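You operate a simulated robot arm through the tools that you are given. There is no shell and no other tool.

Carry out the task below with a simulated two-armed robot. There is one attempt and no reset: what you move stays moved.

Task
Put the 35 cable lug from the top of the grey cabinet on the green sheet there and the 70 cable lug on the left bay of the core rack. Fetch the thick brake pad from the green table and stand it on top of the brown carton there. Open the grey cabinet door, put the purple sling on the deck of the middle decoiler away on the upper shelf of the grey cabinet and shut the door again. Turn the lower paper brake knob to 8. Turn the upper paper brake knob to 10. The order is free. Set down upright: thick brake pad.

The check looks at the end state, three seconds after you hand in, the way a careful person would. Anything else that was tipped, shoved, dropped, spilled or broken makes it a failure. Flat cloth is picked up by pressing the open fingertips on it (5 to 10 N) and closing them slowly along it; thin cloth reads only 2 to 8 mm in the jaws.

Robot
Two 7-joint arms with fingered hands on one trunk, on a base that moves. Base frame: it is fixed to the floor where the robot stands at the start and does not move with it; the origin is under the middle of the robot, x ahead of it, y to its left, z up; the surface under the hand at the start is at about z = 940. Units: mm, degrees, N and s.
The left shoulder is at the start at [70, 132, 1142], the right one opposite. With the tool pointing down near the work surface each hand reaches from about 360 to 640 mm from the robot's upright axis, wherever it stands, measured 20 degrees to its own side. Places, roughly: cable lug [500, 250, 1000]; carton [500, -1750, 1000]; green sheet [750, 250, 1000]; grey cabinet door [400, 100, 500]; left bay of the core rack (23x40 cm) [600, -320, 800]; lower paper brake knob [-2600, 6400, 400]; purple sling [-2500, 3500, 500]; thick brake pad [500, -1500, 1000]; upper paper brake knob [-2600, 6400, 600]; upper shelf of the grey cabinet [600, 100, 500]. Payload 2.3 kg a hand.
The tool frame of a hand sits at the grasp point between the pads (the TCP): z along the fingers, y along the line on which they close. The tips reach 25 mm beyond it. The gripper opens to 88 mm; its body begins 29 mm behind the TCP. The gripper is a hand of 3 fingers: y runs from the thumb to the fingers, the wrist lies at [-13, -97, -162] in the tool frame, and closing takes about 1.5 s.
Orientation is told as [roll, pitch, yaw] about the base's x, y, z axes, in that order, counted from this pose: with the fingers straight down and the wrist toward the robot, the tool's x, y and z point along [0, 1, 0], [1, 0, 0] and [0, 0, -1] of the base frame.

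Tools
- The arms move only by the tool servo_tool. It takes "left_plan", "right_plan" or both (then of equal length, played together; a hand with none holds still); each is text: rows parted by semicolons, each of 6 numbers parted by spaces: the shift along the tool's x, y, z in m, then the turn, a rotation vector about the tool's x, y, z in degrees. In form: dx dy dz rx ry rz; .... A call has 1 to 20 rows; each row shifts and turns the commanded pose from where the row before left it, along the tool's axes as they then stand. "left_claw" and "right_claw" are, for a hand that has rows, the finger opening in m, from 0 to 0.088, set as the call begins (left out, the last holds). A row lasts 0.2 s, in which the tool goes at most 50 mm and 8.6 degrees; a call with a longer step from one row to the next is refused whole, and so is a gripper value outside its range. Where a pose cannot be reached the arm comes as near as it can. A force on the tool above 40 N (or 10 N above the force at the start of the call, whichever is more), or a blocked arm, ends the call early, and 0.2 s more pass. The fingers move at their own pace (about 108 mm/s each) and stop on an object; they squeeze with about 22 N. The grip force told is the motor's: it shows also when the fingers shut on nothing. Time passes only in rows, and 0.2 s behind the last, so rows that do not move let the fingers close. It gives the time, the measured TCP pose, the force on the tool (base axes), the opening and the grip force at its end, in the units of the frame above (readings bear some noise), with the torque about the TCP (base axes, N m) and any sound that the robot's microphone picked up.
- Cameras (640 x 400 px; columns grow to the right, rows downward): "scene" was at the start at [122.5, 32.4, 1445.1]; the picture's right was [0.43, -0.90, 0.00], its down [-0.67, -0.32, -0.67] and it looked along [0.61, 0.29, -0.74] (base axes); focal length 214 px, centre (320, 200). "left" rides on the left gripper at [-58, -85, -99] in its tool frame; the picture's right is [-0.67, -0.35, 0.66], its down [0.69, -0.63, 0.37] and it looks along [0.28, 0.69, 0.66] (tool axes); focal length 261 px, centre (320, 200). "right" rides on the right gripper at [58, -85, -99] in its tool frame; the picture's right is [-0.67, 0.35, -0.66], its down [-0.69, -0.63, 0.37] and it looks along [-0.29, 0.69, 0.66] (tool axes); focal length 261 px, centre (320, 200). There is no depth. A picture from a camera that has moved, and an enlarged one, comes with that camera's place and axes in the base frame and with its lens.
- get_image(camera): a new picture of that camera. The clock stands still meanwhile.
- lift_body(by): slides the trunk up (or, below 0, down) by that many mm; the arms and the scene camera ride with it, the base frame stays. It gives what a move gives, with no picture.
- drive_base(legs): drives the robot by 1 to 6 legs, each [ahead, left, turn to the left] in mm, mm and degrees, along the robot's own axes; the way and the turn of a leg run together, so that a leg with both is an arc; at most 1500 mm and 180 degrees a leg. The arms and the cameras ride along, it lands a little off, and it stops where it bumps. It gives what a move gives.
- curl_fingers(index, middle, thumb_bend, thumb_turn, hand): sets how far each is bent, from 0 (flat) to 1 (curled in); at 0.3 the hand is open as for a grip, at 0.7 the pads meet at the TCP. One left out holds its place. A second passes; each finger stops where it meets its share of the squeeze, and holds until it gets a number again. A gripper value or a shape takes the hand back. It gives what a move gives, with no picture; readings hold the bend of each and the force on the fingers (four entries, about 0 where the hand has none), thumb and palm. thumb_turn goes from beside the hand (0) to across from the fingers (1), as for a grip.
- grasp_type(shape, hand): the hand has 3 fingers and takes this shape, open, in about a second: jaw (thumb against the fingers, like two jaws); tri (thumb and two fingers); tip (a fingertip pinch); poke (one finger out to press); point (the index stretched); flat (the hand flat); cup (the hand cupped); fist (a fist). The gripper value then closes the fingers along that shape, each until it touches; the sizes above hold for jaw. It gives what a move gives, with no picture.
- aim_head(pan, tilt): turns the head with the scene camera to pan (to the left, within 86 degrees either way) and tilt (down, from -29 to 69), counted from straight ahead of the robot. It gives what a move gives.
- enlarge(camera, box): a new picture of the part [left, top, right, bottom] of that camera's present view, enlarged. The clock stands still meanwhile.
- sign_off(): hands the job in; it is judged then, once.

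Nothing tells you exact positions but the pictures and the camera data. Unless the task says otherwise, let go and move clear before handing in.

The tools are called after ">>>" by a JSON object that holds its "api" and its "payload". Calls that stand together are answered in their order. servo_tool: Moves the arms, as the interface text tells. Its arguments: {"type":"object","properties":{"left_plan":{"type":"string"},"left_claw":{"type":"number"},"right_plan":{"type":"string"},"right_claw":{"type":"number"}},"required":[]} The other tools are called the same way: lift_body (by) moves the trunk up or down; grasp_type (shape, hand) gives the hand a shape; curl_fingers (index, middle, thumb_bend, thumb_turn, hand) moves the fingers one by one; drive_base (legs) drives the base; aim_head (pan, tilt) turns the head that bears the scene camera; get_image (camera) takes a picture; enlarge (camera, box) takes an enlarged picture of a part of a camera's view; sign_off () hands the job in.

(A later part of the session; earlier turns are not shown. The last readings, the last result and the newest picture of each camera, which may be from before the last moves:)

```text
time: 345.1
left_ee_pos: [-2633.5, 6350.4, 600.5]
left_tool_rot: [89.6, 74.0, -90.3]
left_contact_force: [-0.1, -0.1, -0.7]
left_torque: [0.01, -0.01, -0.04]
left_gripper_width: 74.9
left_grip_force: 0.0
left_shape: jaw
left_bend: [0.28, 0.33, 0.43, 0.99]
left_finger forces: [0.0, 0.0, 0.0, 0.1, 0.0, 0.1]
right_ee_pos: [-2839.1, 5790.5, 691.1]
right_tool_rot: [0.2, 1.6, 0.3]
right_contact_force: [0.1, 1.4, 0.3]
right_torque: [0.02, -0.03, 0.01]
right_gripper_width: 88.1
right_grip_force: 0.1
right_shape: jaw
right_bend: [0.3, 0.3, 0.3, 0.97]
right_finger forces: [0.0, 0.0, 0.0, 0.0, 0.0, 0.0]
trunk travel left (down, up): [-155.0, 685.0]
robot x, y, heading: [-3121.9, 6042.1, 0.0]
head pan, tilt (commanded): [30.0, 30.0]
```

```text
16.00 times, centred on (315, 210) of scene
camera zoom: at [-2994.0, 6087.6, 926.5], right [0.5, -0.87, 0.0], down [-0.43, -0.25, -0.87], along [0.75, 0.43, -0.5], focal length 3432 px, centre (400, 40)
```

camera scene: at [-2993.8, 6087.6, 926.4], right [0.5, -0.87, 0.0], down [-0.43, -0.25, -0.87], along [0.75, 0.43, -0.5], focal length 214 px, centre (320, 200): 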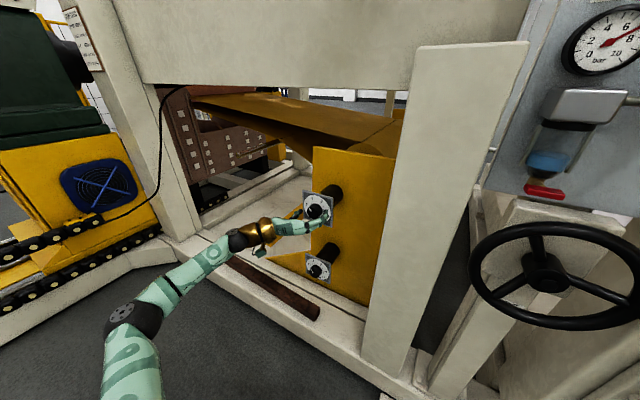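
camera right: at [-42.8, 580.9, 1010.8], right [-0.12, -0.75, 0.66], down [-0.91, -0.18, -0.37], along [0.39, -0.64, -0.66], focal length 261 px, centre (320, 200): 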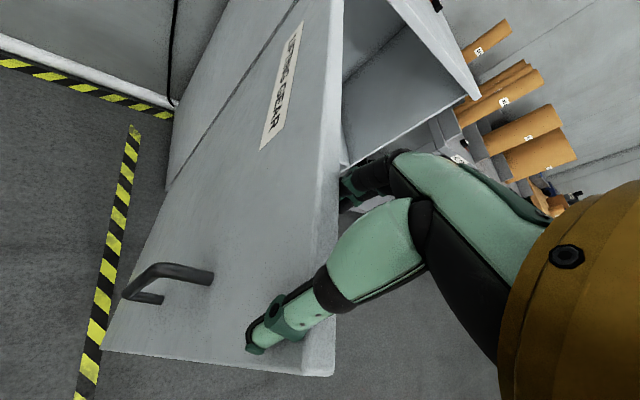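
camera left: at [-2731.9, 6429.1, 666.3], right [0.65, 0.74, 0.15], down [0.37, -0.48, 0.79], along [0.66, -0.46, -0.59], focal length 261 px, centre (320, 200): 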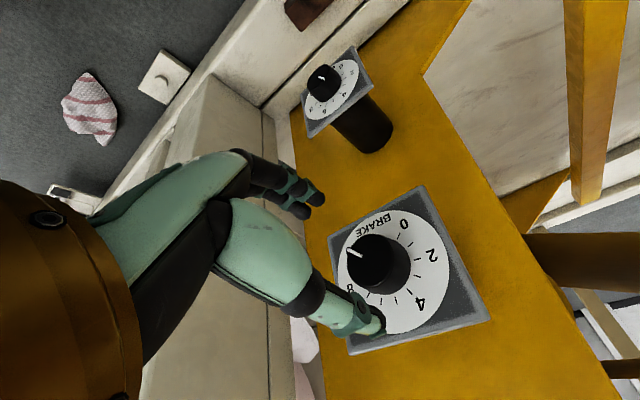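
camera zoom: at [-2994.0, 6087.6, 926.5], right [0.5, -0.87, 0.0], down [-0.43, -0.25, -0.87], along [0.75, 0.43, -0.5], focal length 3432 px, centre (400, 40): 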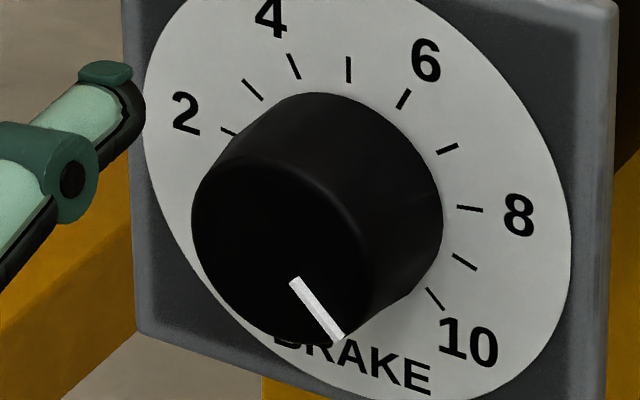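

The pointer is parallel to the 10 mark within a degree: the upper knob is set. Now the lower knob: I roll the hand back, and go down with trunk and arm, staying clear of the dials.

>>> {"api": "servo_tool", "payload": {"left_plan": "0 0 -0.02 0 0 -8; 0 0 0 0 0 -8; 0 0 0 0 0 -8; 0 0 0 0 0 -8; 0 0 0 0 0 -8; 0 0 0 0 0 -8; 0 0 0 0 0 -8; 0 0 0 0 0 -8; 0 0 0 0 0 0"}}

>>> {"api": "lift_body", "payload": {"by": -150}}

>>> {"api": "get_image", "payload": {"camera": "left"}}

>>> {"api": "get_image", "payload": {"camera": "scene"}}

```text
time: 347.1
left_ee_pos: [-2654.4, 6351.5, 600.9]
left_tool_rot: [89.9, 9.9, -89.9]
left_contact_force: [-0.3, 0.0, 0.2]
left_torque: [0.0, 0.01, -0.01]
left_gripper_width: 74.8
left_grip_force: 0.0
left_shape: jaw
left_bend: [0.28, 0.33, 0.43, 0.99]
left_finger forces: [0.0, 0.0, 0.0, 0.1, 0.0, 0.1]
right_ee_pos: [-2839.8, 5792.2, 692.1]
right_tool_rot: [0.0, 1.6, 0.2]
right_contact_force: [0.0, 0.4, 0.2]
right_torque: [-0.01, 0.0, 0.03]
right_gripper_width: 87.7
right_grip_force: 0.1
right_shape: jaw
right_bend: [0.3, 0.3, 0.3, 0.97]
right_finger forces: [0.0, 0.0, 0.0, 0.0, 0.0, 0.0]
trunk travel left (down, up): [-155.0, 685.0]
robot x, y, heading: [-3125.0, 6044.3, 0.2]
head pan, tilt (commanded): [30.0, 30.0]
```

```text
time: 348.8
left_ee_pos: [-2653.6, 6351.5, 450.9]
left_tool_rot: [89.9, 10.0, -89.9]
left_contact_force: [0.8, 0.7, -0.6]
left_torque: [-0.01, 0.02, 0.0]
left_gripper_width: 74.9
left_grip_force: 0.0
left_shape: jaw
left_bend: [0.28, 0.33, 0.43, 0.99]
left_finger forces: [0.0, 0.0, 0.1, 0.1, 0.0, 0.1]
right_ee_pos: [-2838.6, 5792.0, 540.8]
right_tool_rot: [0.1, 1.7, 0.3]
right_contact_force: [0.1, 0.5, 0.1]
right_torque: [0.0, -0.01, -0.01]
right_gripper_width: 88.0
right_grip_force: 0.0
right_shape: jaw
right_bend: [0.3, 0.3, 0.3, 0.97]
right_finger forces: [0.1, 0.0, 0.0, 0.1, 0.0, 0.0]
trunk travel left (down, up): [-5.0, 835.0]
robot x, y, heading: [-3124.9, 6045.5, 0.1]
head pan, tilt (commanded): [30.0, 30.0]
```

```text
taken
camera left: at [-2752.3, 6443.9, 408.4], right [0.65, 0.46, -0.6], down [0.37, 0.5, 0.78], along [0.66, -0.73, 0.16], focal length 261 px, centre (320, 200)
```

left: 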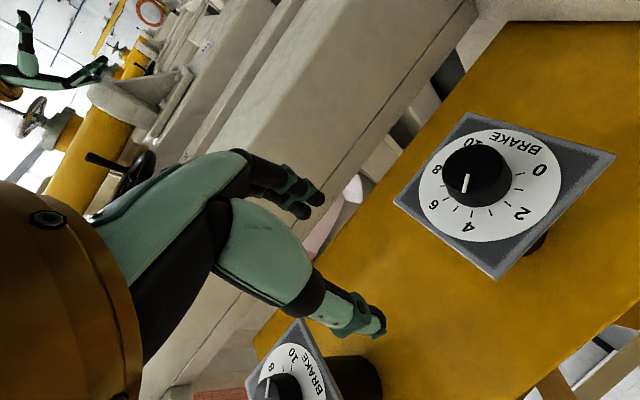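

```text
taken
camera scene: at [-2994.1, 6087.6, 776.5], right [0.5, -0.87, 0.0], down [-0.43, -0.25, -0.87], along [0.75, 0.43, -0.5], focal length 214 px, centre (320, 200)
```

scene: 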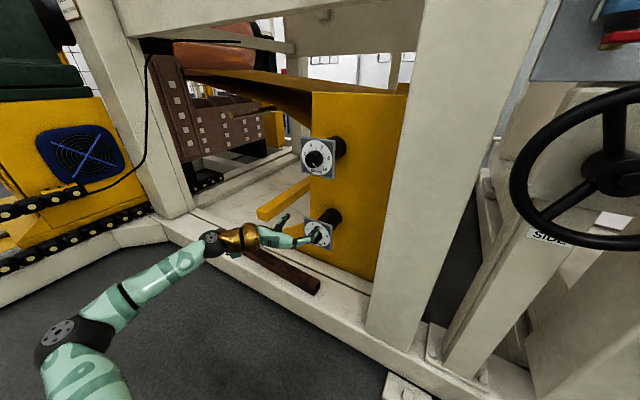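

>>> {"api": "servo_tool", "payload": {"left_plan": "-0.0148 0.0026 0 0 0 0; -0.0148 0.0026 0 0 0 0; -0.0148 0.0026 0 0 0 0; -0.0148 0.0026 0 0 0 0; -0.0148 0.0026 0 0 0 0; -0.0148 0.0026 0 0 0 0; 0 0 0 0 0 0"}}

>>> {"api": "get_image", "payload": {"camera": "left"}}

>>> {"api": "get_image", "payload": {"camera": "scene"}}

```text
time: 350.4
left_ee_pos: [-2663.4, 6357.2, 377.1]
left_tool_rot: [89.9, 9.9, -89.8]
left_contact_force: [0.3, 0.5, -0.8]
left_torque: [0.03, 0.0, -0.02]
left_gripper_width: 74.8
left_grip_force: 0.1
left_shape: jaw
left_bend: [0.28, 0.33, 0.43, 0.98]
left_finger forces: [0.0, 0.0, 0.0, 0.0, 0.0, 0.0]
left hand out of reach, approached as far as the arm can: row 2, 3, 5
right_ee_pos: [-2838.8, 5790.2, 540.7]
right_tool_rot: [0.1, 1.6, 0.3]
right_contact_force: [-0.1, -0.2, 0.5]
right_torque: [-0.04, 0.06, -0.02]
right_gripper_width: 88.1
right_grip_force: 0.1
right_shape: jaw
right_bend: [0.3, 0.3, 0.3, 0.97]
right_finger forces: [0.0, 0.0, 0.0, 0.1, 0.0, 0.0]
trunk travel left (down, up): [-5.0, 835.0]
robot x, y, heading: [-3123.1, 6044.7, -0.1]
head pan, tilt (commanded): [30.0, 30.0]
```

```text
taken
camera left: at [-2763.0, 6448.4, 333.0], right [0.65, 0.46, -0.6], down [0.37, 0.5, 0.78], along [0.66, -0.73, 0.16], focal length 261 px, centre (320, 200)
```

left: 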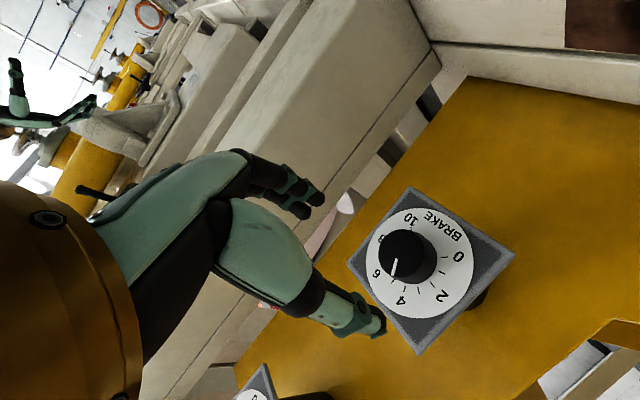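

```text
taken
camera scene: at [-2994.0, 6087.6, 776.5], right [0.5, -0.87, 0.0], down [-0.43, -0.25, -0.87], along [0.75, 0.43, -0.5], focal length 214 px, centre (320, 200)
```

scene: 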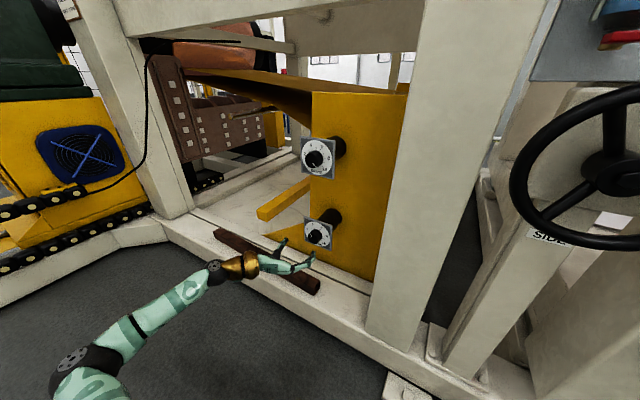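

>>> {"api": "servo_tool", "payload": {"left_plan": "-0.008 0.004 0.01 0 0 0; -0.008 0.003 0.01 0 0 0; 0 0 0 0 0 0"}}

>>> {"api": "get_image", "payload": {"camera": "left"}}

```text
time: 351.2
left_ee_pos: [-2666.5, 6351.5, 362.0]
left_tool_rot: [89.8, 9.9, -89.8]
left_contact_force: [-0.6, 1.1, -0.4]
left_torque: [-0.03, 0.02, -0.02]
left_gripper_width: 74.7
left_grip_force: 0.1
left_shape: jaw
left_bend: [0.28, 0.33, 0.43, 0.98]
left_finger forces: [0.0, 0.0, 0.0, 0.0, 0.0, 0.0]
left hand out of reach, approached as far as the arm can: row 1, 2
right_ee_pos: [-2840.1, 5792.1, 541.1]
right_tool_rot: [0.2, 1.6, 0.2]
right_contact_force: [0.1, 0.5, 0.2]
right_torque: [0.0, -0.03, 0.05]
right_gripper_width: 87.9
right_grip_force: 0.1
right_shape: jaw
right_bend: [0.3, 0.3, 0.3, 0.97]
right_finger forces: [0.0, 0.1, 0.1, 0.0, 0.1, 0.1]
trunk travel left (down, up): [-5.0, 835.0]
robot x, y, heading: [-3121.7, 6043.7, 0.0]
head pan, tilt (commanded): [30.0, 30.0]
```

```text
taken
camera left: at [-2765.2, 6443.8, 319.6], right [0.65, 0.46, -0.6], down [0.37, 0.5, 0.78], along [0.66, -0.73, 0.16], focal length 261 px, centre (320, 200)
```

left: 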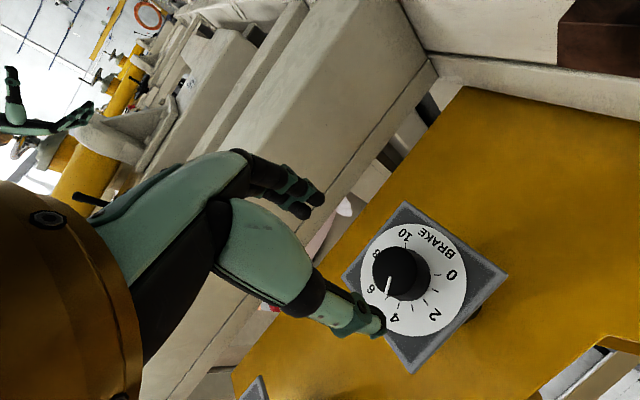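

The arm can't go further forward this low, so I bring the base 70 mm closer.

>>> {"api": "drive_base", "payload": {"legs": [[60, 3, 0]]}}

>>> {"api": "enlarge", "payload": {"camera": "left", "box": [300, 170, 460, 330]}}

>>> {"api": "get_image", "payload": {"camera": "scene"}}

```text
time: 352.2
left_ee_pos: [-2605.4, 6355.2, 363.3]
left_tool_rot: [89.9, 10.0, -89.9]
left_contact_force: [-0.2, 0.1, -0.6]
left_torque: [0.01, 0.01, 0.04]
left_gripper_width: 74.7
left_grip_force: 0.0
left_shape: jaw
left_bend: [0.28, 0.33, 0.43, 0.98]
left_finger forces: [0.1, 0.1, 0.0, 0.1, 0.0, 0.0]
right_ee_pos: [-2779.7, 5793.6, 541.2]
right_tool_rot: [0.1, 1.6, 0.3]
right_contact_force: [0.3, -0.2, 0.1]
right_torque: [0.0, -0.02, -0.02]
right_gripper_width: 88.0
right_grip_force: 0.0
right_shape: jaw
right_bend: [0.3, 0.3, 0.3, 0.97]
right_finger forces: [0.1, 0.0, 0.1, 0.0, 0.0, 0.1]
trunk travel left (down, up): [-5.0, 835.0]
robot x, y, heading: [-3060.8, 6049.7, 0.2]
head pan, tilt (commanded): [30.0, 30.0]
```

```text
2.50 times, centred on (380, 250) of left
camera zoom: at [-2705.1, 6446.9, 319.8], right [0.65, 0.46, -0.6], down [0.37, 0.5, 0.78], along [0.66, -0.73, 0.16], focal length 652 px, centre (170, 75)
```

zoom: 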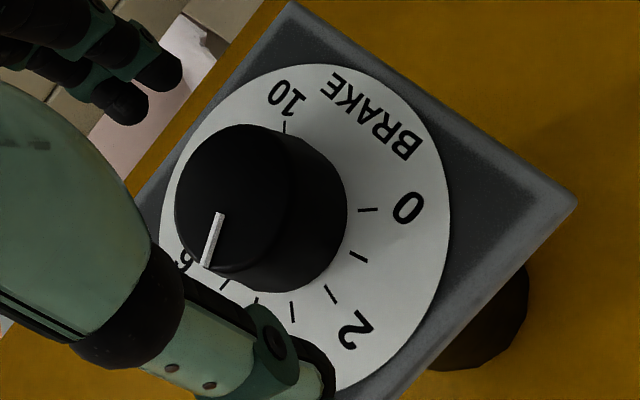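

```text
taken
camera scene: at [-2934.0, 6090.6, 776.5], right [0.5, -0.87, 0.0], down [-0.43, -0.25, -0.87], along [0.75, 0.43, -0.5], focal length 214 px, centre (320, 200)
```

scene: 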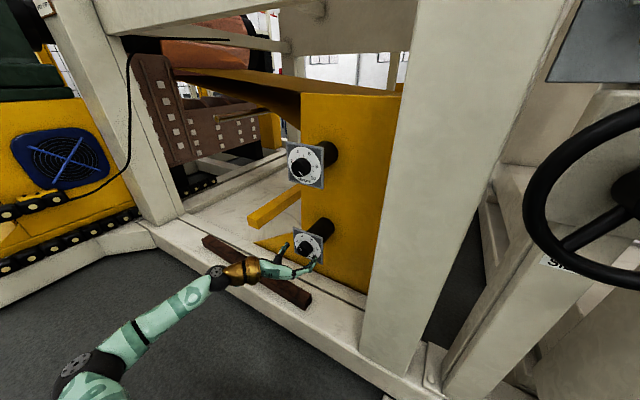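

>>> {"api": "servo_tool", "payload": {"left_plan": "-0.0021 0.0029 0.007 0 0 0; 0 0 0.007 0 0 0; 0 0 0.006 0 0 0; 0 0 0 0 0 0"}}

>>> {"api": "enlarge", "payload": {"camera": "left", "box": [280, 170, 440, 330]}}

```text
time: 353.2
left_ee_pos: [-2606.2, 6355.7, 361.8]
left_tool_rot: [89.8, 9.9, -89.8]
left_contact_force: [-0.1, 0.1, 0.5]
left_torque: [-0.01, 0.05, -0.05]
left_gripper_width: 74.7
left_grip_force: 0.0
left_shape: jaw
left_bend: [0.28, 0.33, 0.43, 0.98]
left_finger forces: [0.1, 0.0, 0.1, 0.1, 0.1, 0.1]
left hand out of reach, approached as far as the arm can: row 1, 2, 3
right_ee_pos: [-2778.8, 5794.4, 541.8]
right_tool_rot: [0.1, 1.7, 0.3]
right_contact_force: [0.8, -0.1, -0.1]
right_torque: [0.02, 0.04, -0.01]
right_gripper_width: 88.0
right_grip_force: 0.1
right_shape: jaw
right_bend: [0.3, 0.3, 0.3, 0.97]
right_finger forces: [0.0, 0.0, 0.1, 0.0, 0.0, 0.1]
trunk travel left (down, up): [-5.0, 835.0]
robot x, y, heading: [-3064.0, 6047.9, -0.3]
head pan, tilt (commanded): [30.0, 30.0]
```

```text
2.50 times, centred on (360, 250) of left
camera zoom: at [-2705.1, 6446.9, 319.8], right [0.65, 0.46, -0.6], down [0.37, 0.5, 0.78], along [0.66, -0.73, 0.16], focal length 652 px, centre (220, 75)
```

zoom: 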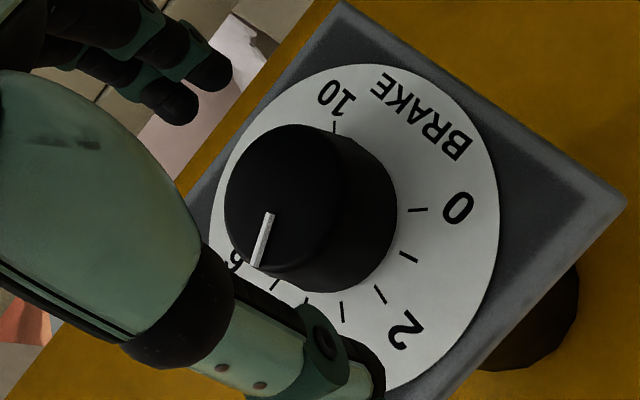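

The arm is at a joint limit in this low pose. I back off a little and test whether a different roll or a position nearer the shoulder frees it.

>>> {"api": "drive_base", "payload": {"legs": [[-80, 0, 0]]}}

>>> {"api": "servo_tool", "payload": {"left_plan": "0 0 0 0 0 8; 0 0 0 0 0 8; 0 0 0 0 0 8; 0 0 0 0 0 8; 0 0 0 0 0 8; 0 0 0 0 0 8; 0 0 0.02 0 0 0; 0 0 0.02 0 0 0; 0 0 0 0 0 0"}}

>>> {"api": "get_image", "payload": {"camera": "scene"}}

```text
time: 354.2
left_ee_pos: [-2685.4, 6355.2, 362.0]
left_tool_rot: [89.7, 10.0, -89.8]
left_contact_force: [0.4, 0.0, -0.1]
left_torque: [0.03, 0.01, -0.02]
left_gripper_width: 74.5
left_grip_force: 0.1
left_shape: jaw
left_bend: [0.28, 0.33, 0.43, 0.98]
left_finger forces: [0.1, 0.0, 0.0, 0.0, 0.0, 0.0]
right_ee_pos: [-2858.5, 5794.2, 540.8]
right_tool_rot: [0.2, 1.6, 0.3]
right_contact_force: [-0.4, -0.1, -0.1]
right_torque: [0.0, 0.02, -0.01]
right_gripper_width: 88.0
right_grip_force: 0.0
right_shape: jaw
right_bend: [0.3, 0.3, 0.3, 0.97]
right_finger forces: [0.1, 0.1, 0.0, 0.0, 0.0, 0.0]
trunk travel left (down, up): [-5.0, 835.0]
robot x, y, heading: [-3144.9, 6046.2, 0.0]
head pan, tilt (commanded): [30.0, 30.0]
```

```text
time: 356.2
left_ee_pos: [-2646.6, 6354.6, 363.4]
left_tool_rot: [89.6, 58.0, -90.1]
left_contact_force: [0.5, 0.7, 0.0]
left_torque: [-0.03, 0.0, -0.02]
left_gripper_width: 74.8
left_grip_force: 0.1
left_shape: jaw
left_bend: [0.28, 0.33, 0.43, 0.98]
left_finger forces: [0.0, 0.0, 0.0, 0.0, 0.0, 0.0]
right_ee_pos: [-2859.8, 5795.5, 540.3]
right_tool_rot: [0.2, 1.7, 0.3]
right_contact_force: [-1.1, -0.6, 0.0]
right_torque: [-0.01, 0.01, 0.01]
right_gripper_width: 88.0
right_grip_force: 0.1
right_shape: jaw
right_bend: [0.3, 0.3, 0.3, 0.97]
right_finger forces: [0.1, 0.0, 0.1, 0.0, 0.1, 0.0]
trunk travel left (down, up): [-5.0, 835.0]
robot x, y, heading: [-3143.4, 6045.5, -0.2]
head pan, tilt (commanded): [30.0, 30.0]
```

```text
taken
camera scene: at [-3013.7, 6090.5, 776.5], right [0.5, -0.87, 0.0], down [-0.43, -0.25, -0.87], along [0.75, 0.43, -0.5], focal length 214 px, centre (320, 200)
```

scene: 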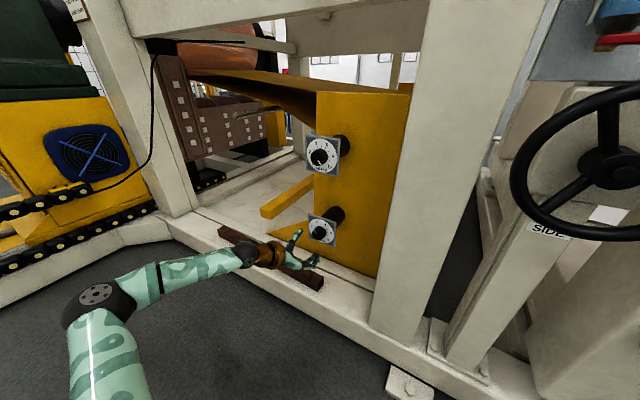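

With more roll the arm is free again. I'll turn the lower knob in two grasps between roll 116 and 170. I set the start roll and line up.

>>> {"api": "servo_tool", "payload": {"left_plan": "0 0 0 0 0 -8; 0 0 0 0 0 -8; 0 0 0 0 0 -8; 0 0 0 0 0 -8; 0 0 0 0 0 0"}}

>>> {"api": "enlarge", "payload": {"camera": "left", "box": [300, 160, 480, 340]}}

```text
time: 357.4
left_ee_pos: [-2645.3, 6353.3, 362.7]
left_tool_rot: [89.8, 28.9, -90.1]
left_contact_force: [-1.2, -0.3, -0.5]
left_torque: [0.04, 0.01, 0.01]
left_gripper_width: 74.6
left_grip_force: 0.0
left_shape: jaw
left_bend: [0.28, 0.33, 0.43, 0.98]
left_finger forces: [0.0, 0.0, 0.0, 0.0, 0.0, 0.1]
left hand out of reach, approached as far as the arm can: row 4
right_ee_pos: [-2859.1, 5793.6, 541.0]
right_tool_rot: [0.1, 1.6, 0.3]
right_contact_force: [-0.3, -0.9, 0.2]
right_torque: [0.01, 0.01, 0.01]
right_gripper_width: 87.6
right_grip_force: 0.0
right_shape: jaw
right_bend: [0.3, 0.3, 0.3, 0.97]
right_finger forces: [0.0, 0.0, 0.0, 0.1, 0.0, 0.0]
trunk travel left (down, up): [-5.0, 835.0]
robot x, y, heading: [-3140.3, 6046.9, 0.1]
head pan, tilt (commanded): [30.0, 30.0]
```

```text
2.22 times, centred on (390, 250) of left
camera zoom: at [-2743.5, 6453.7, 352.6], right [0.65, 0.63, -0.42], down [0.37, 0.22, 0.9], along [0.66, -0.75, -0.09], focal length 579 px, centre (164, 89)
```

zoom: 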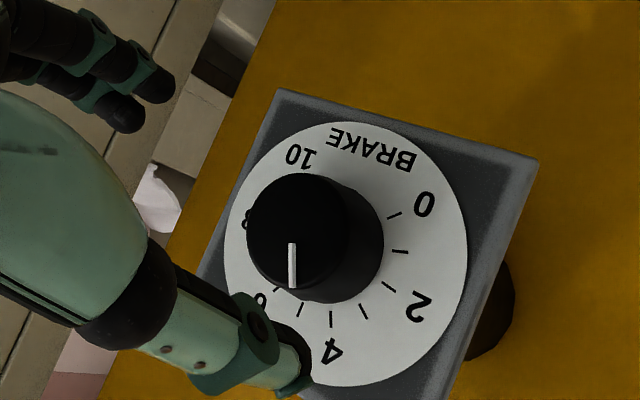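

>>> {"api": "servo_tool", "payload": {"left_plan": "0 0 -0.02 0 0 0; 0 0 -0.02 0 0 0; 0 0 -0.02 0 0 0; 0 0 -0.02 0 0 0; 0 0 0 0 0 0"}}

>>> {"api": "drive_base", "payload": {"legs": [[80, 0, 0]]}}

>>> {"api": "servo_tool", "payload": {"left_plan": "0 0 0 0 0 -8; 0 0 0 0 0 -8; 0 0 0 0 0 -4; 0 0 0 0 0 0"}}

>>> {"api": "get_image", "payload": {"camera": "scene"}}

```text
time: 358.6
left_ee_pos: [-2725.8, 6355.0, 364.2]
left_tool_rot: [89.8, 28.8, -90.2]
left_contact_force: [-0.1, -0.3, 0.0]
left_torque: [-0.01, -0.03, -0.02]
left_gripper_width: 74.9
left_grip_force: 0.2
left_shape: jaw
left_bend: [0.28, 0.33, 0.43, 0.98]
left_finger forces: [0.0, 0.1, 0.1, 0.0, 0.1, 0.0]
left hand out of reach, approached as far as the arm can: row 2, 3
right_ee_pos: [-2859.7, 5794.6, 539.6]
right_tool_rot: [0.1, 1.7, 0.3]
right_contact_force: [0.0, 0.7, 1.0]
right_torque: [-0.01, -0.01, -0.02]
right_gripper_width: 87.9
right_grip_force: 0.0
right_shape: jaw
right_bend: [0.3, 0.3, 0.3, 0.97]
right_finger forces: [0.1, 0.1, 0.0, 0.0, 0.0, 0.0]
trunk travel left (down, up): [-5.0, 835.0]
robot x, y, heading: [-3143.9, 6048.6, 0.0]
head pan, tilt (commanded): [30.0, 30.0]
```

```text
time: 359.7
left_ee_pos: [-2645.6, 6355.8, 362.8]
left_tool_rot: [89.7, 29.0, -90.2]
left_contact_force: [0.2, 0.4, -0.4]
left_torque: [-0.01, 0.0, 0.02]
left_gripper_width: 74.8
left_grip_force: 0.0
left_shape: jaw
left_bend: [0.28, 0.33, 0.43, 0.98]
left_finger forces: [0.0, 0.0, 0.1, 0.1, 0.0, 0.0]
right_ee_pos: [-2779.5, 5794.4, 540.9]
right_tool_rot: [0.1, 1.5, 0.3]
right_contact_force: [-1.1, 0.5, 0.8]
right_torque: [-0.01, 0.01, 0.01]
right_gripper_width: 87.9
right_grip_force: 0.1
right_shape: jaw
right_bend: [0.3, 0.3, 0.3, 0.97]
right_finger forces: [0.0, 0.1, 0.1, 0.0, 0.1, 0.1]
trunk travel left (down, up): [-5.0, 835.0]
robot x, y, heading: [-3063.0, 6045.4, 0.1]
head pan, tilt (commanded): [30.0, 30.0]
```

```text
time: 360.7
left_ee_pos: [-2646.8, 6354.5, 362.6]
left_tool_rot: [89.8, 8.9, -90.1]
left_contact_force: [-0.3, 0.1, -0.6]
left_torque: [0.03, 0.02, 0.02]
left_gripper_width: 75.0
left_grip_force: 0.0
left_shape: jaw
left_bend: [0.28, 0.33, 0.43, 0.98]
left_finger forces: [0.0, 0.1, 0.0, 0.1, 0.0, 0.0]
right_ee_pos: [-2779.1, 5795.0, 541.1]
right_tool_rot: [0.0, 1.6, 0.3]
right_contact_force: [0.3, -0.2, -0.1]
right_torque: [-0.01, -0.01, 0.02]
right_gripper_width: 87.6
right_grip_force: 0.0
right_shape: jaw
right_bend: [0.3, 0.3, 0.3, 0.97]
right_finger forces: [0.0, 0.0, 0.0, 0.0, 0.0, 0.0]
trunk travel left (down, up): [-5.0, 835.0]
robot x, y, heading: [-3062.3, 6049.8, 0.0]
head pan, tilt (commanded): [30.0, 30.0]
```

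```text
taken
camera scene: at [-2934.4, 6090.5, 776.5], right [0.5, -0.87, 0.0], down [-0.43, -0.25, -0.87], along [0.75, 0.43, -0.5], focal length 214 px, centre (320, 200)
```

scene: 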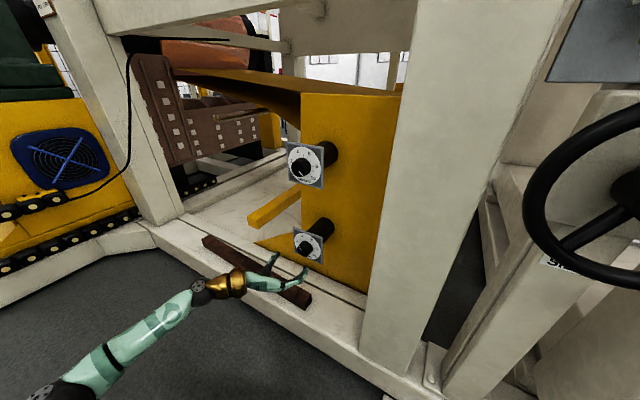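

>>> {"api": "servo_tool", "payload": {"left_plan": "0 0 -0.02 0 0 0; 0 0 -0.02 0 0 0; 0 0 0 0 0 0"}}

>>> {"api": "drive_base", "payload": {"legs": [[55, 0, 0]]}}

>>> {"api": "enlarge", "payload": {"camera": "left", "box": [300, 160, 480, 340]}}

>>> {"api": "get_image", "payload": {"camera": "scene"}}

```text
time: 361.5
left_ee_pos: [-2688.2, 6356.1, 363.7]
left_tool_rot: [89.8, 9.1, -90.1]
left_contact_force: [0.2, -0.1, -0.1]
left_torque: [0.0, 0.0, -0.02]
left_gripper_width: 74.7
left_grip_force: 0.0
left_shape: jaw
left_bend: [0.28, 0.33, 0.43, 0.98]
left_finger forces: [0.0, 0.0, 0.1, 0.1, 0.1, 0.1]
right_ee_pos: [-2779.6, 5793.9, 540.1]
right_tool_rot: [0.1, 1.7, 0.3]
right_contact_force: [-0.9, 0.3, -0.2]
right_torque: [-0.01, -0.03, 0.04]
right_gripper_width: 88.0
right_grip_force: 0.1
right_shape: jaw
right_bend: [0.3, 0.3, 0.3, 0.97]
right_finger forces: [0.0, 0.0, 0.1, 0.1, 0.0, 0.1]
trunk travel left (down, up): [-5.0, 835.0]
robot x, y, heading: [-3063.2, 6048.1, -0.0]
head pan, tilt (commanded): [30.0, 30.0]
```

```text
time: 362.4
left_ee_pos: [-2632.5, 6354.6, 363.9]
left_tool_rot: [90.1, 8.9, -90.1]
left_contact_force: [0.7, -0.9, 0.0]
left_torque: [-0.01, 0.02, -0.06]
left_gripper_width: 74.7
left_grip_force: 0.1
left_shape: jaw
left_bend: [0.28, 0.33, 0.43, 0.98]
left_finger forces: [0.0, 0.1, 0.0, 0.0, 0.1, 0.0]
right_ee_pos: [-2727.1, 5794.9, 543.7]
right_tool_rot: [0.1, 1.3, 0.2]
right_contact_force: [-23.0, -0.9, 5.8]
right_torque: [-0.07, -0.61, -0.15]
right_gripper_width: 85.6
right_grip_force: 0.1
right_shape: jaw
right_bend: [0.3, 0.42, 0.3, 0.97]
right_finger forces: [0.1, 23.7, 0.1, 0.0, 0.0, 0.1]
trunk travel left (down, up): [-5.0, 835.0]
robot x, y, heading: [-3010.1, 6052.4, -0.2]
head pan, tilt (commanded): [30.0, 30.0]
```

```text
2.22 times, centred on (390, 250) of left
camera zoom: at [-2731.5, 6447.3, 319.6], right [0.66, 0.45, -0.61], down [0.36, 0.51, 0.78], along [0.66, -0.73, 0.18], focal length 579 px, centre (164, 89)
```

zoom: 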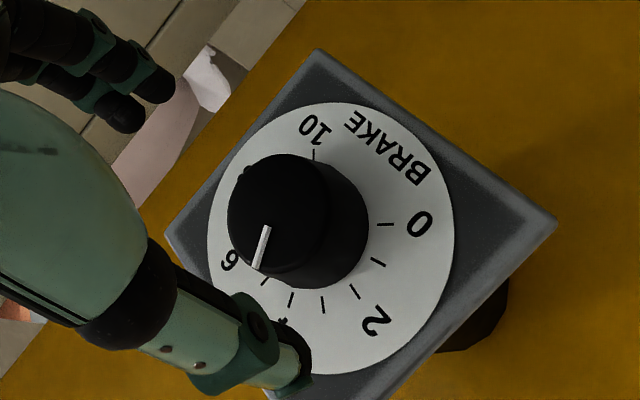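

```text
taken
camera scene: at [-2883.2, 6090.9, 777.2], right [0.5, -0.87, 0.0], down [-0.43, -0.25, -0.87], along [0.75, 0.43, -0.5], focal length 214 px, centre (320, 200)
```

scene: 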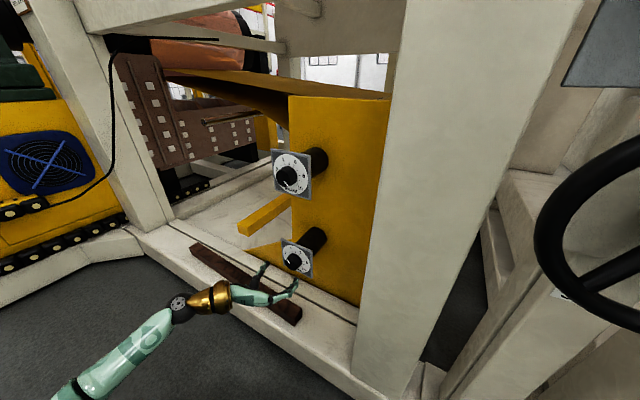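

The right hand's fingers touched the machine frame; I back off at once and look at what is there.

>>> {"api": "drive_base", "payload": {"legs": [[-45, 0, 0]]}}

>>> {"api": "get_image", "payload": {"camera": "right"}}

>>> {"api": "aim_head", "payload": {"pan": -30, "tilt": 25}}

>>> {"api": "get_image", "payload": {"camera": "scene"}}

```text
time: 363.3
left_ee_pos: [-2677.4, 6354.5, 361.8]
left_tool_rot: [89.8, 9.1, -90.1]
left_contact_force: [-0.5, 1.0, -0.4]
left_torque: [0.01, 0.02, 0.01]
left_gripper_width: 74.9
left_grip_force: 0.0
left_shape: jaw
left_bend: [0.28, 0.33, 0.43, 0.98]
left_finger forces: [0.0, 0.0, 0.0, 0.0, 0.1, 0.0]
right_ee_pos: [-2771.0, 5794.7, 540.7]
right_tool_rot: [0.1, 1.6, 0.2]
right_contact_force: [0.3, -0.4, -0.2]
right_torque: [0.02, 0.03, 0.01]
right_gripper_width: 87.9
right_grip_force: 0.1
right_shape: jaw
right_bend: [0.3, 0.3, 0.3, 0.97]
right_finger forces: [0.0, 0.1, 0.1, 0.1, 0.1, 0.0]
trunk travel left (down, up): [-5.0, 835.0]
robot x, y, heading: [-3050.0, 6046.1, 0.1]
head pan, tilt (commanded): [30.0, 30.0]
```

```text
taken
camera right: at [-2851.6, 5852.4, 642.6], right [0.37, -0.67, 0.64], down [-0.64, -0.69, -0.35], along [0.68, -0.28, -0.68], focal length 261 px, centre (320, 200)
```

right: 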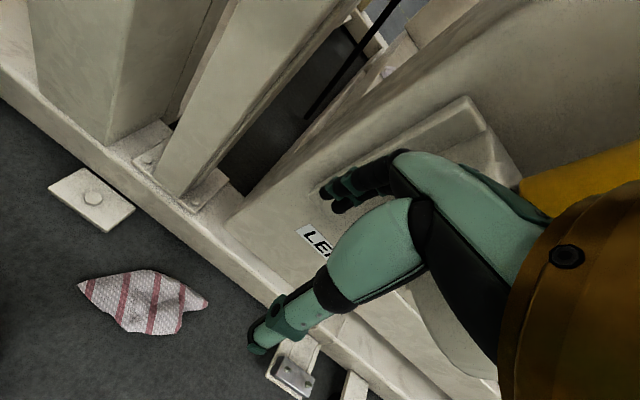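

```text
time: 364.6
left_ee_pos: [-2678.2, 6355.6, 362.3]
left_tool_rot: [89.8, 9.0, -90.2]
left_contact_force: [1.0, -0.3, 0.2]
left_torque: [-0.03, -0.01, 0.0]
left_gripper_width: 75.0
left_grip_force: 0.1
left_shape: jaw
left_bend: [0.28, 0.33, 0.43, 0.98]
left_finger forces: [0.0, 0.0, 0.0, 0.0, 0.0, 0.0]
right_ee_pos: [-2770.1, 5794.5, 541.7]
right_tool_rot: [0.1, 1.7, 0.3]
right_contact_force: [0.3, 0.2, -0.7]
right_torque: [0.0, 0.04, -0.03]
right_gripper_width: 87.9
right_grip_force: 0.1
right_shape: jaw
right_bend: [0.3, 0.3, 0.3, 0.97]
right_finger forces: [0.0, 0.0, 0.0, 0.0, 0.0, 0.0]
trunk travel left (down, up): [-5.0, 835.0]
robot x, y, heading: [-3050.4, 6047.0, -0.1]
head pan, tilt (commanded): [-30.0, 25.0]
```

```text
taken
camera scene: at [-2923.3, 5999.3, 784.4], right [-0.5, -0.87, 0.0], down [-0.37, 0.21, -0.91], along [0.79, -0.45, -0.42], focal length 214 px, centre (320, 200)
```

scene: 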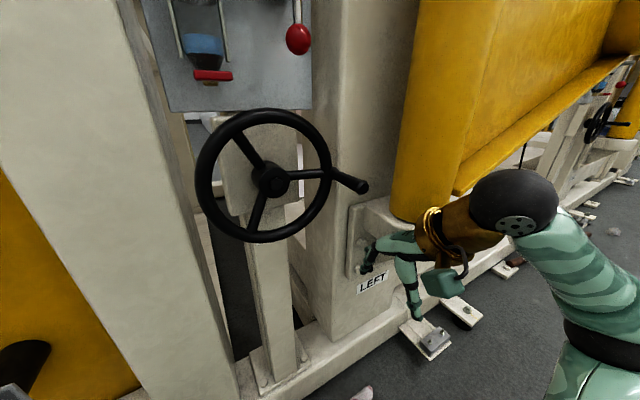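

Only the rigid frame was touched. I draw the right hand back further before going on.

>>> {"api": "servo_tool", "payload": {"right_plan": "-0.01 -0.03 -0.01 0 0 0; -0.01 -0.03 -0.01 0 0 0; -0.01 -0.03 -0.01 0 0 0; 0 0 0 0 0 0"}}

>>> {"api": "drive_base", "payload": {"legs": [[42, 0, 0]]}}

>>> {"api": "enlarge", "payload": {"camera": "left", "box": [300, 160, 480, 340]}}

```text
time: 365.6
left_ee_pos: [-2676.5, 6354.9, 363.1]
left_tool_rot: [89.8, 9.0, -90.1]
left_contact_force: [-0.2, -0.8, -0.3]
left_torque: [-0.02, -0.01, 0.05]
left_gripper_width: 74.7
left_grip_force: 0.1
left_shape: jaw
left_bend: [0.28, 0.33, 0.43, 0.98]
left_finger forces: [0.1, 0.0, 0.0, 0.0, 0.0, 0.0]
right_ee_pos: [-2809.3, 5789.1, 552.7]
right_tool_rot: [0.1, 1.7, 0.3]
right_contact_force: [0.1, 0.8, 0.1]
right_torque: [0.0, 0.0, -0.01]
right_gripper_width: 88.3
right_grip_force: 0.1
right_shape: jaw
right_bend: [0.3, 0.3, 0.3, 0.97]
right_finger forces: [0.1, 0.1, 0.1, 0.0, 0.1, 0.0]
right hand out of reach, approached as far as the arm can: row 2, 3
trunk travel left (down, up): [-5.0, 835.0]
robot x, y, heading: [-3055.5, 6046.7, 0.3]
head pan, tilt (commanded): [-30.0, 25.0]
```

```text
time: 366.5
left_ee_pos: [-2634.9, 6355.0, 362.2]
left_tool_rot: [89.8, 8.9, -90.1]
left_contact_force: [-1.0, 0.2, 0.2]
left_torque: [-0.01, 0.0, 0.05]
left_gripper_width: 74.7
left_grip_force: 0.1
left_shape: jaw
left_bend: [0.28, 0.33, 0.43, 0.98]
left_finger forces: [0.1, 0.0, 0.0, 0.1, 0.1, 0.0]
right_ee_pos: [-2766.8, 5789.6, 552.4]
right_tool_rot: [0.1, 1.6, 0.4]
right_contact_force: [2.3, 3.6, 0.6]
right_torque: [-0.14, 0.06, 0.07]
right_gripper_width: 88.0
right_grip_force: 0.1
right_shape: jaw
right_bend: [0.3, 0.3, 0.3, 0.97]
right_finger forces: [0.0, 0.0, 0.0, 0.1, 0.0, 2.9]
trunk travel left (down, up): [-5.0, 835.0]
robot x, y, heading: [-3012.1, 6046.8, 0.0]
head pan, tilt (commanded): [-30.0, 25.0]
```

```text
2.22 times, centred on (390, 250) of left
camera zoom: at [-2733.7, 6447.5, 318.0], right [0.65, 0.45, -0.61], down [0.37, 0.51, 0.77], along [0.66, -0.73, 0.17], focal length 579 px, centre (164, 89)
```

zoom: 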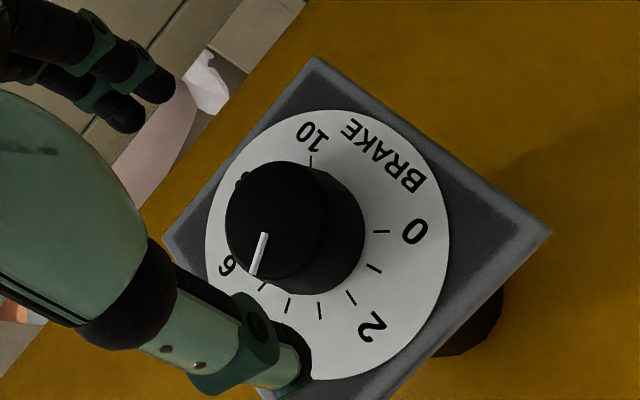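

The right palm brushes the handwheel's crank, so I back off and move the right hand outboard, away from it.

>>> {"api": "drive_base", "payload": {"legs": [[-60, 0, 0]]}}

>>> {"api": "get_image", "payload": {"camera": "scene"}}

>>> {"api": "servo_tool", "payload": {"right_plan": "-0.03 -0.01 0 0 0 0; -0.03 -0.01 0 0 0 0; -0.03 -0.01 0 0 0 0; -0.03 -0.01 0 0 0 0; 0 0 0 0 0 0"}}

>>> {"api": "get_image", "payload": {"camera": "scene"}}

```text
time: 367.5
left_ee_pos: [-2696.6, 6355.3, 362.3]
left_tool_rot: [89.7, 9.0, -90.1]
left_contact_force: [0.7, -0.3, -0.3]
left_torque: [0.03, -0.01, 0.02]
left_gripper_width: 74.7
left_grip_force: 0.0
left_shape: jaw
left_bend: [0.28, 0.33, 0.43, 0.98]
left_finger forces: [0.0, 0.1, 0.1, 0.0, 0.0, 0.1]
right_ee_pos: [-2827.4, 5789.7, 551.1]
right_tool_rot: [0.0, 1.6, 0.5]
right_contact_force: [0.3, 1.3, 0.7]
right_torque: [0.04, 0.02, 0.02]
right_gripper_width: 87.9
right_grip_force: 0.1
right_shape: jaw
right_bend: [0.3, 0.3, 0.3, 0.97]
right_finger forces: [0.0, 0.0, 0.1, 0.1, 0.0, 0.0]
trunk travel left (down, up): [-5.0, 835.0]
robot x, y, heading: [-3069.2, 6049.9, -0.0]
head pan, tilt (commanded): [-30.0, 25.0]
```

```text
taken
camera scene: at [-2941.1, 5999.3, 784.4], right [-0.5, -0.87, 0.0], down [-0.37, 0.21, -0.91], along [0.78, -0.45, -0.42], focal length 214 px, centre (320, 200)
```

scene: 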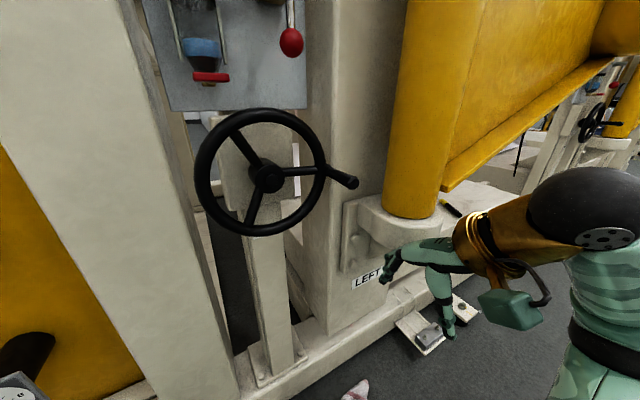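

```text
time: 368.0
left_ee_pos: [-2698.1, 6359.5, 363.0]
left_tool_rot: [90.2, 8.6, -89.8]
left_contact_force: [-0.2, 0.5, 0.1]
left_torque: [0.02, -0.04, 0.0]
left_gripper_width: 74.8
left_grip_force: 0.1
left_shape: jaw
left_bend: [0.28, 0.33, 0.43, 0.98]
left_finger forces: [0.0, 0.1, 0.1, 0.0, 0.0, 0.1]
right_ee_pos: [-2818.7, 5770.0, 546.2]
right_tool_rot: [-0.5, 1.2, 1.9]
right_contact_force: [-20.1, 25.5, 2.8]
right_torque: [-0.49, -0.53, 1.27]
right_gripper_width: 86.9
right_grip_force: 0.0
right_shape: jaw
right_bend: [0.32, 0.35, 0.3, 0.98]
right_finger forces: [0.0, 32.0, 0.1, 0.1, 0.1, 0.0]
right hand out of reach, approached as far as the arm can: row 1, 2
trunk travel left (down, up): [-5.0, 835.0]
robot x, y, heading: [-3075.3, 6049.6, 0.1]
head pan, tilt (commanded): [-30.0, 25.0]
stopped in row 2 (right hand): the force on the tool passed its limit at 48 N (the readings are from after the stop); the commanded pose is now the measured one
```

```text
taken
camera scene: at [-2944.9, 6004.8, 785.3], right [-0.5, -0.87, 0.0], down [-0.36, 0.2, -0.91], along [0.79, -0.45, -0.42], focal length 214 px, centre (320, 200)
```

scene: 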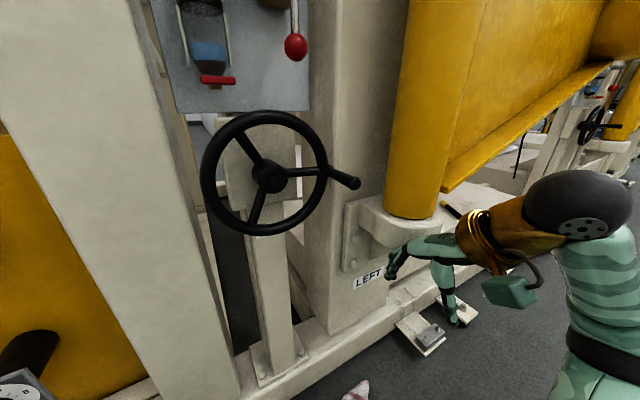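

I back off to free the right hand and put it back where it was clear; the lower knob can be done from slightly further away with more roll.

>>> {"api": "drive_base", "payload": {"legs": [[-120, 0, 0]]}}

>>> {"api": "servo_tool", "payload": {"right_plan": "0.02 0 -0.02 0 0 0; 0 0 -0.02 0 0 0; 0 0 -0.02 0 0 0; 0 0 0 0 0 0"}}

>>> {"api": "get_image", "payload": {"camera": "scene"}}

```text
time: 369.3
left_ee_pos: [-2815.0, 6355.1, 363.3]
left_tool_rot: [89.8, 9.0, -90.2]
left_contact_force: [-0.3, 0.1, 0.6]
left_torque: [-0.01, -0.01, -0.02]
left_gripper_width: 74.9
left_grip_force: 0.1
left_shape: jaw
left_bend: [0.28, 0.33, 0.43, 0.98]
left_finger forces: [0.0, 0.0, 0.0, 0.0, 0.1, 0.0]
right_ee_pos: [-2934.6, 5763.4, 543.0]
right_tool_rot: [0.1, 1.5, 1.3]
right_contact_force: [-0.4, 0.2, 0.2]
right_torque: [-0.01, -0.06, -0.01]
right_gripper_width: 87.9
right_grip_force: 0.0
right_shape: jaw
right_bend: [0.3, 0.3, 0.3, 0.98]
right_finger forces: [0.1, 0.1, 0.0, 0.0, 0.0, 0.1]
trunk travel left (down, up): [-5.0, 835.0]
robot x, y, heading: [-3193.0, 6044.7, -0.0]
head pan, tilt (commanded): [-30.0, 25.0]
```

```text
time: 370.3
left_ee_pos: [-2815.9, 6356.7, 362.2]
left_tool_rot: [89.8, 8.9, -90.0]
left_contact_force: [0.0, 0.1, 0.3]
left_torque: [-0.04, -0.02, 0.03]
left_gripper_width: 74.7
left_grip_force: 0.2
left_shape: jaw
left_bend: [0.28, 0.33, 0.43, 0.98]
left_finger forces: [0.1, 0.0, 0.0, 0.0, 0.0, 0.1]
right_ee_pos: [-2925.1, 5787.9, 596.6]
right_tool_rot: [0.1, 1.3, 1.5]
right_contact_force: [0.3, -0.6, -0.3]
right_torque: [0.03, -0.02, 0.02]
right_gripper_width: 88.0
right_grip_force: 0.1
right_shape: jaw
right_bend: [0.3, 0.3, 0.3, 0.98]
right_finger forces: [0.0, 0.0, 0.1, 0.0, 0.0, 0.1]
right hand out of reach, approached as far as the arm can: row 2, 3
trunk travel left (down, up): [-5.0, 835.0]
robot x, y, heading: [-3187.2, 6046.6, 0.2]
head pan, tilt (commanded): [-30.0, 25.0]
```

```text
taken
camera scene: at [-3061.0, 5999.8, 784.4], right [-0.5, -0.87, 0.0], down [-0.37, 0.21, -0.91], along [0.79, -0.45, -0.42], focal length 214 px, centre (320, 200)
```

scene: 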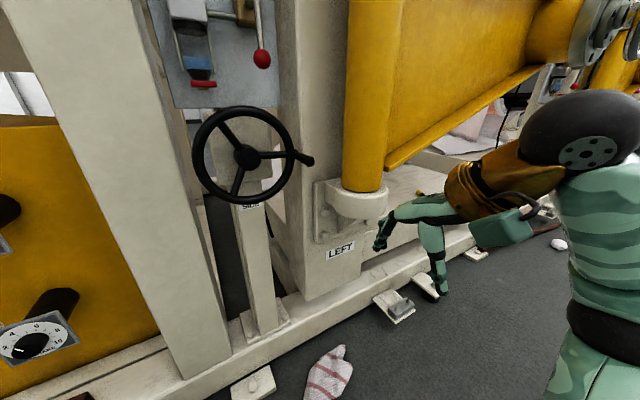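

The handwheel hasn't turned. I go back to the lower knob with the hand rolled to about 123 degrees.

>>> {"api": "servo_tool", "payload": {"left_plan": "0 0 0 0 0 8; 0 0 0 0 0 8; 0 0 0 0 0 8; 0 0 0 0 0 0"}}

>>> {"api": "drive_base", "payload": {"legs": [[125, 0, 0]]}}

>>> {"api": "servo_tool", "payload": {"left_plan": "0 0 0.02 0 0 0; 0 0 0.02 0 0 0; 0 0 0.02 0 0 0; 0 0 0 0 0 0"}}

>>> {"api": "enlarge", "payload": {"camera": "left", "box": [300, 160, 480, 340]}}

```text
time: 371.3
left_ee_pos: [-2815.9, 6356.1, 361.4]
left_tool_rot: [89.8, 33.0, -90.1]
left_contact_force: [0.2, 0.1, 0.3]
left_torque: [0.0, -0.03, 0.0]
left_gripper_width: 74.9
left_grip_force: 0.0
left_shape: jaw
left_bend: [0.28, 0.33, 0.43, 0.98]
left_finger forces: [0.0, 0.1, 0.1, 0.1, 0.0, 0.0]
right_ee_pos: [-2924.3, 5787.9, 597.3]
right_tool_rot: [0.1, 1.3, 1.3]
right_contact_force: [0.6, 1.0, -0.2]
right_torque: [0.04, 0.02, -0.02]
right_gripper_width: 88.0
right_grip_force: 0.0
right_shape: jaw
right_bend: [0.3, 0.3, 0.3, 0.98]
right_finger forces: [0.0, 0.0, 0.1, 0.0, 0.0, 0.0]
trunk travel left (down, up): [-5.0, 835.0]
robot x, y, heading: [-3188.7, 6045.4, 0.1]
head pan, tilt (commanded): [-30.0, 25.0]
```

```text
time: 372.5
left_ee_pos: [-2691.6, 6356.3, 363.1]
left_tool_rot: [89.8, 33.0, -90.1]
left_contact_force: [0.5, 0.2, -0.3]
left_torque: [0.0, -0.03, -0.01]
left_gripper_width: 74.7
left_grip_force: 0.1
left_shape: jaw
left_bend: [0.28, 0.33, 0.43, 0.98]
left_finger forces: [0.1, 0.1, 0.1, 0.0, 0.0, 0.0]
right_ee_pos: [-2800.3, 5787.9, 598.1]
right_tool_rot: [0.1, 1.3, 1.4]
right_contact_force: [0.4, 0.1, 0.3]
right_torque: [0.0, -0.05, 0.0]
right_gripper_width: 87.9
right_grip_force: 0.1
right_shape: jaw
right_bend: [0.3, 0.3, 0.3, 0.98]
right_finger forces: [0.0, 0.0, 0.1, 0.0, 0.0, 0.0]
trunk travel left (down, up): [-5.0, 835.0]
robot x, y, heading: [-3070.2, 6048.5, 0.1]
head pan, tilt (commanded): [-30.0, 25.0]
```

```text
time: 373.5
left_ee_pos: [-2630.5, 6357.7, 362.0]
left_tool_rot: [89.8, 32.9, -90.1]
left_contact_force: [-0.2, 0.2, 0.7]
left_torque: [0.0, 0.04, 0.02]
left_gripper_width: 74.6
left_grip_force: 0.1
left_shape: jaw
left_bend: [0.28, 0.33, 0.43, 0.98]
left_finger forces: [0.1, 0.0, 0.0, 0.0, 0.2, 0.0]
right_ee_pos: [-2799.9, 5788.3, 598.7]
right_tool_rot: [0.1, 1.3, 1.3]
right_contact_force: [0.0, 0.8, 0.2]
right_torque: [-0.02, -0.01, -0.01]
right_gripper_width: 87.9
right_grip_force: 0.0
right_shape: jaw
right_bend: [0.3, 0.3, 0.3, 0.98]
right_finger forces: [0.1, 0.0, 0.0, 0.0, 0.0, 0.1]
trunk travel left (down, up): [-5.0, 835.0]
robot x, y, heading: [-3066.8, 6049.1, 0.1]
head pan, tilt (commanded): [-30.0, 25.0]
```

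```text
2.22 times, centred on (390, 250) of left
camera zoom: at [-2729.7, 6458.4, 360.0], right [0.65, 0.66, -0.37], down [0.37, 0.16, 0.92], along [0.66, -0.74, -0.14], focal length 579 px, centre (164, 89)
```

zoom: 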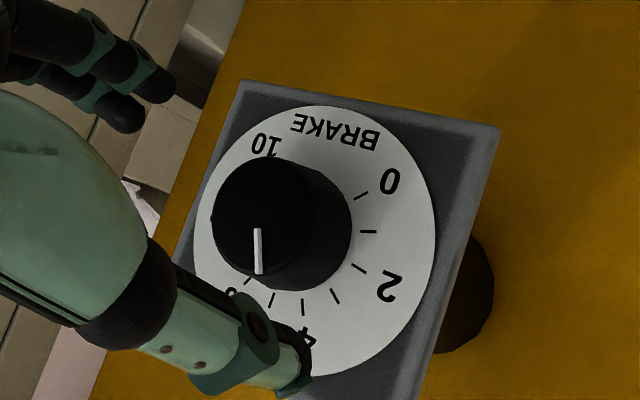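

>>> {"api": "servo_tool", "payload": {"left_plan": "-0.0002 0.0043 0.01 0 0 0; 0 0 0.012 0 0 0; 0 0 0.012 0 0 0; 0 0 0.011 0 0 0; 0 0 0 0 0 0"}}

>>> {"api": "enlarge", "payload": {"camera": "left", "box": [270, 170, 430, 330]}}

```text
time: 374.7
left_ee_pos: [-2591.3, 6353.0, 361.1]
left_tool_rot: [89.8, 33.3, -90.1]
left_contact_force: [0.1, -0.2, 0.4]
left_torque: [-0.02, 0.0, 0.03]
left_gripper_width: 75.1
left_grip_force: 0.0
left_shape: jaw
left_bend: [0.28, 0.33, 0.43, 0.98]
left_finger forces: [0.0, 0.0, 0.0, 0.0, 0.1, 0.0]
left hand out of reach, approached as far as the arm can: row 4
right_ee_pos: [-2799.1, 5789.5, 597.0]
right_tool_rot: [0.2, 1.3, 1.4]
right_contact_force: [-0.4, 0.4, 1.1]
right_torque: [0.02, -0.02, 0.0]
right_gripper_width: 88.2
right_grip_force: 0.1
right_shape: jaw
right_bend: [0.3, 0.3, 0.3, 0.98]
right_finger forces: [0.0, 0.0, 0.0, 0.0, 0.0, 0.1]
trunk travel left (down, up): [-5.0, 835.0]
robot x, y, heading: [-3065.8, 6046.1, -0.0]
head pan, tilt (commanded): [-30.0, 25.0]
```

```text
2.50 times, centred on (350, 250) of left
camera zoom: at [-2689.9, 6455.0, 358.2], right [0.65, 0.66, -0.37], down [0.37, 0.15, 0.92], along [0.66, -0.74, -0.14], focal length 652 px, centre (245, 75)
```

zoom: 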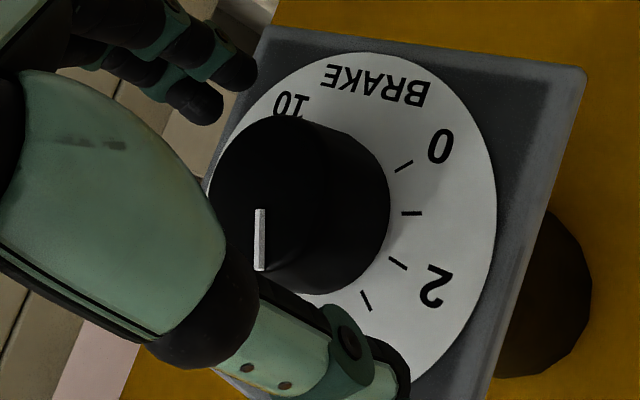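

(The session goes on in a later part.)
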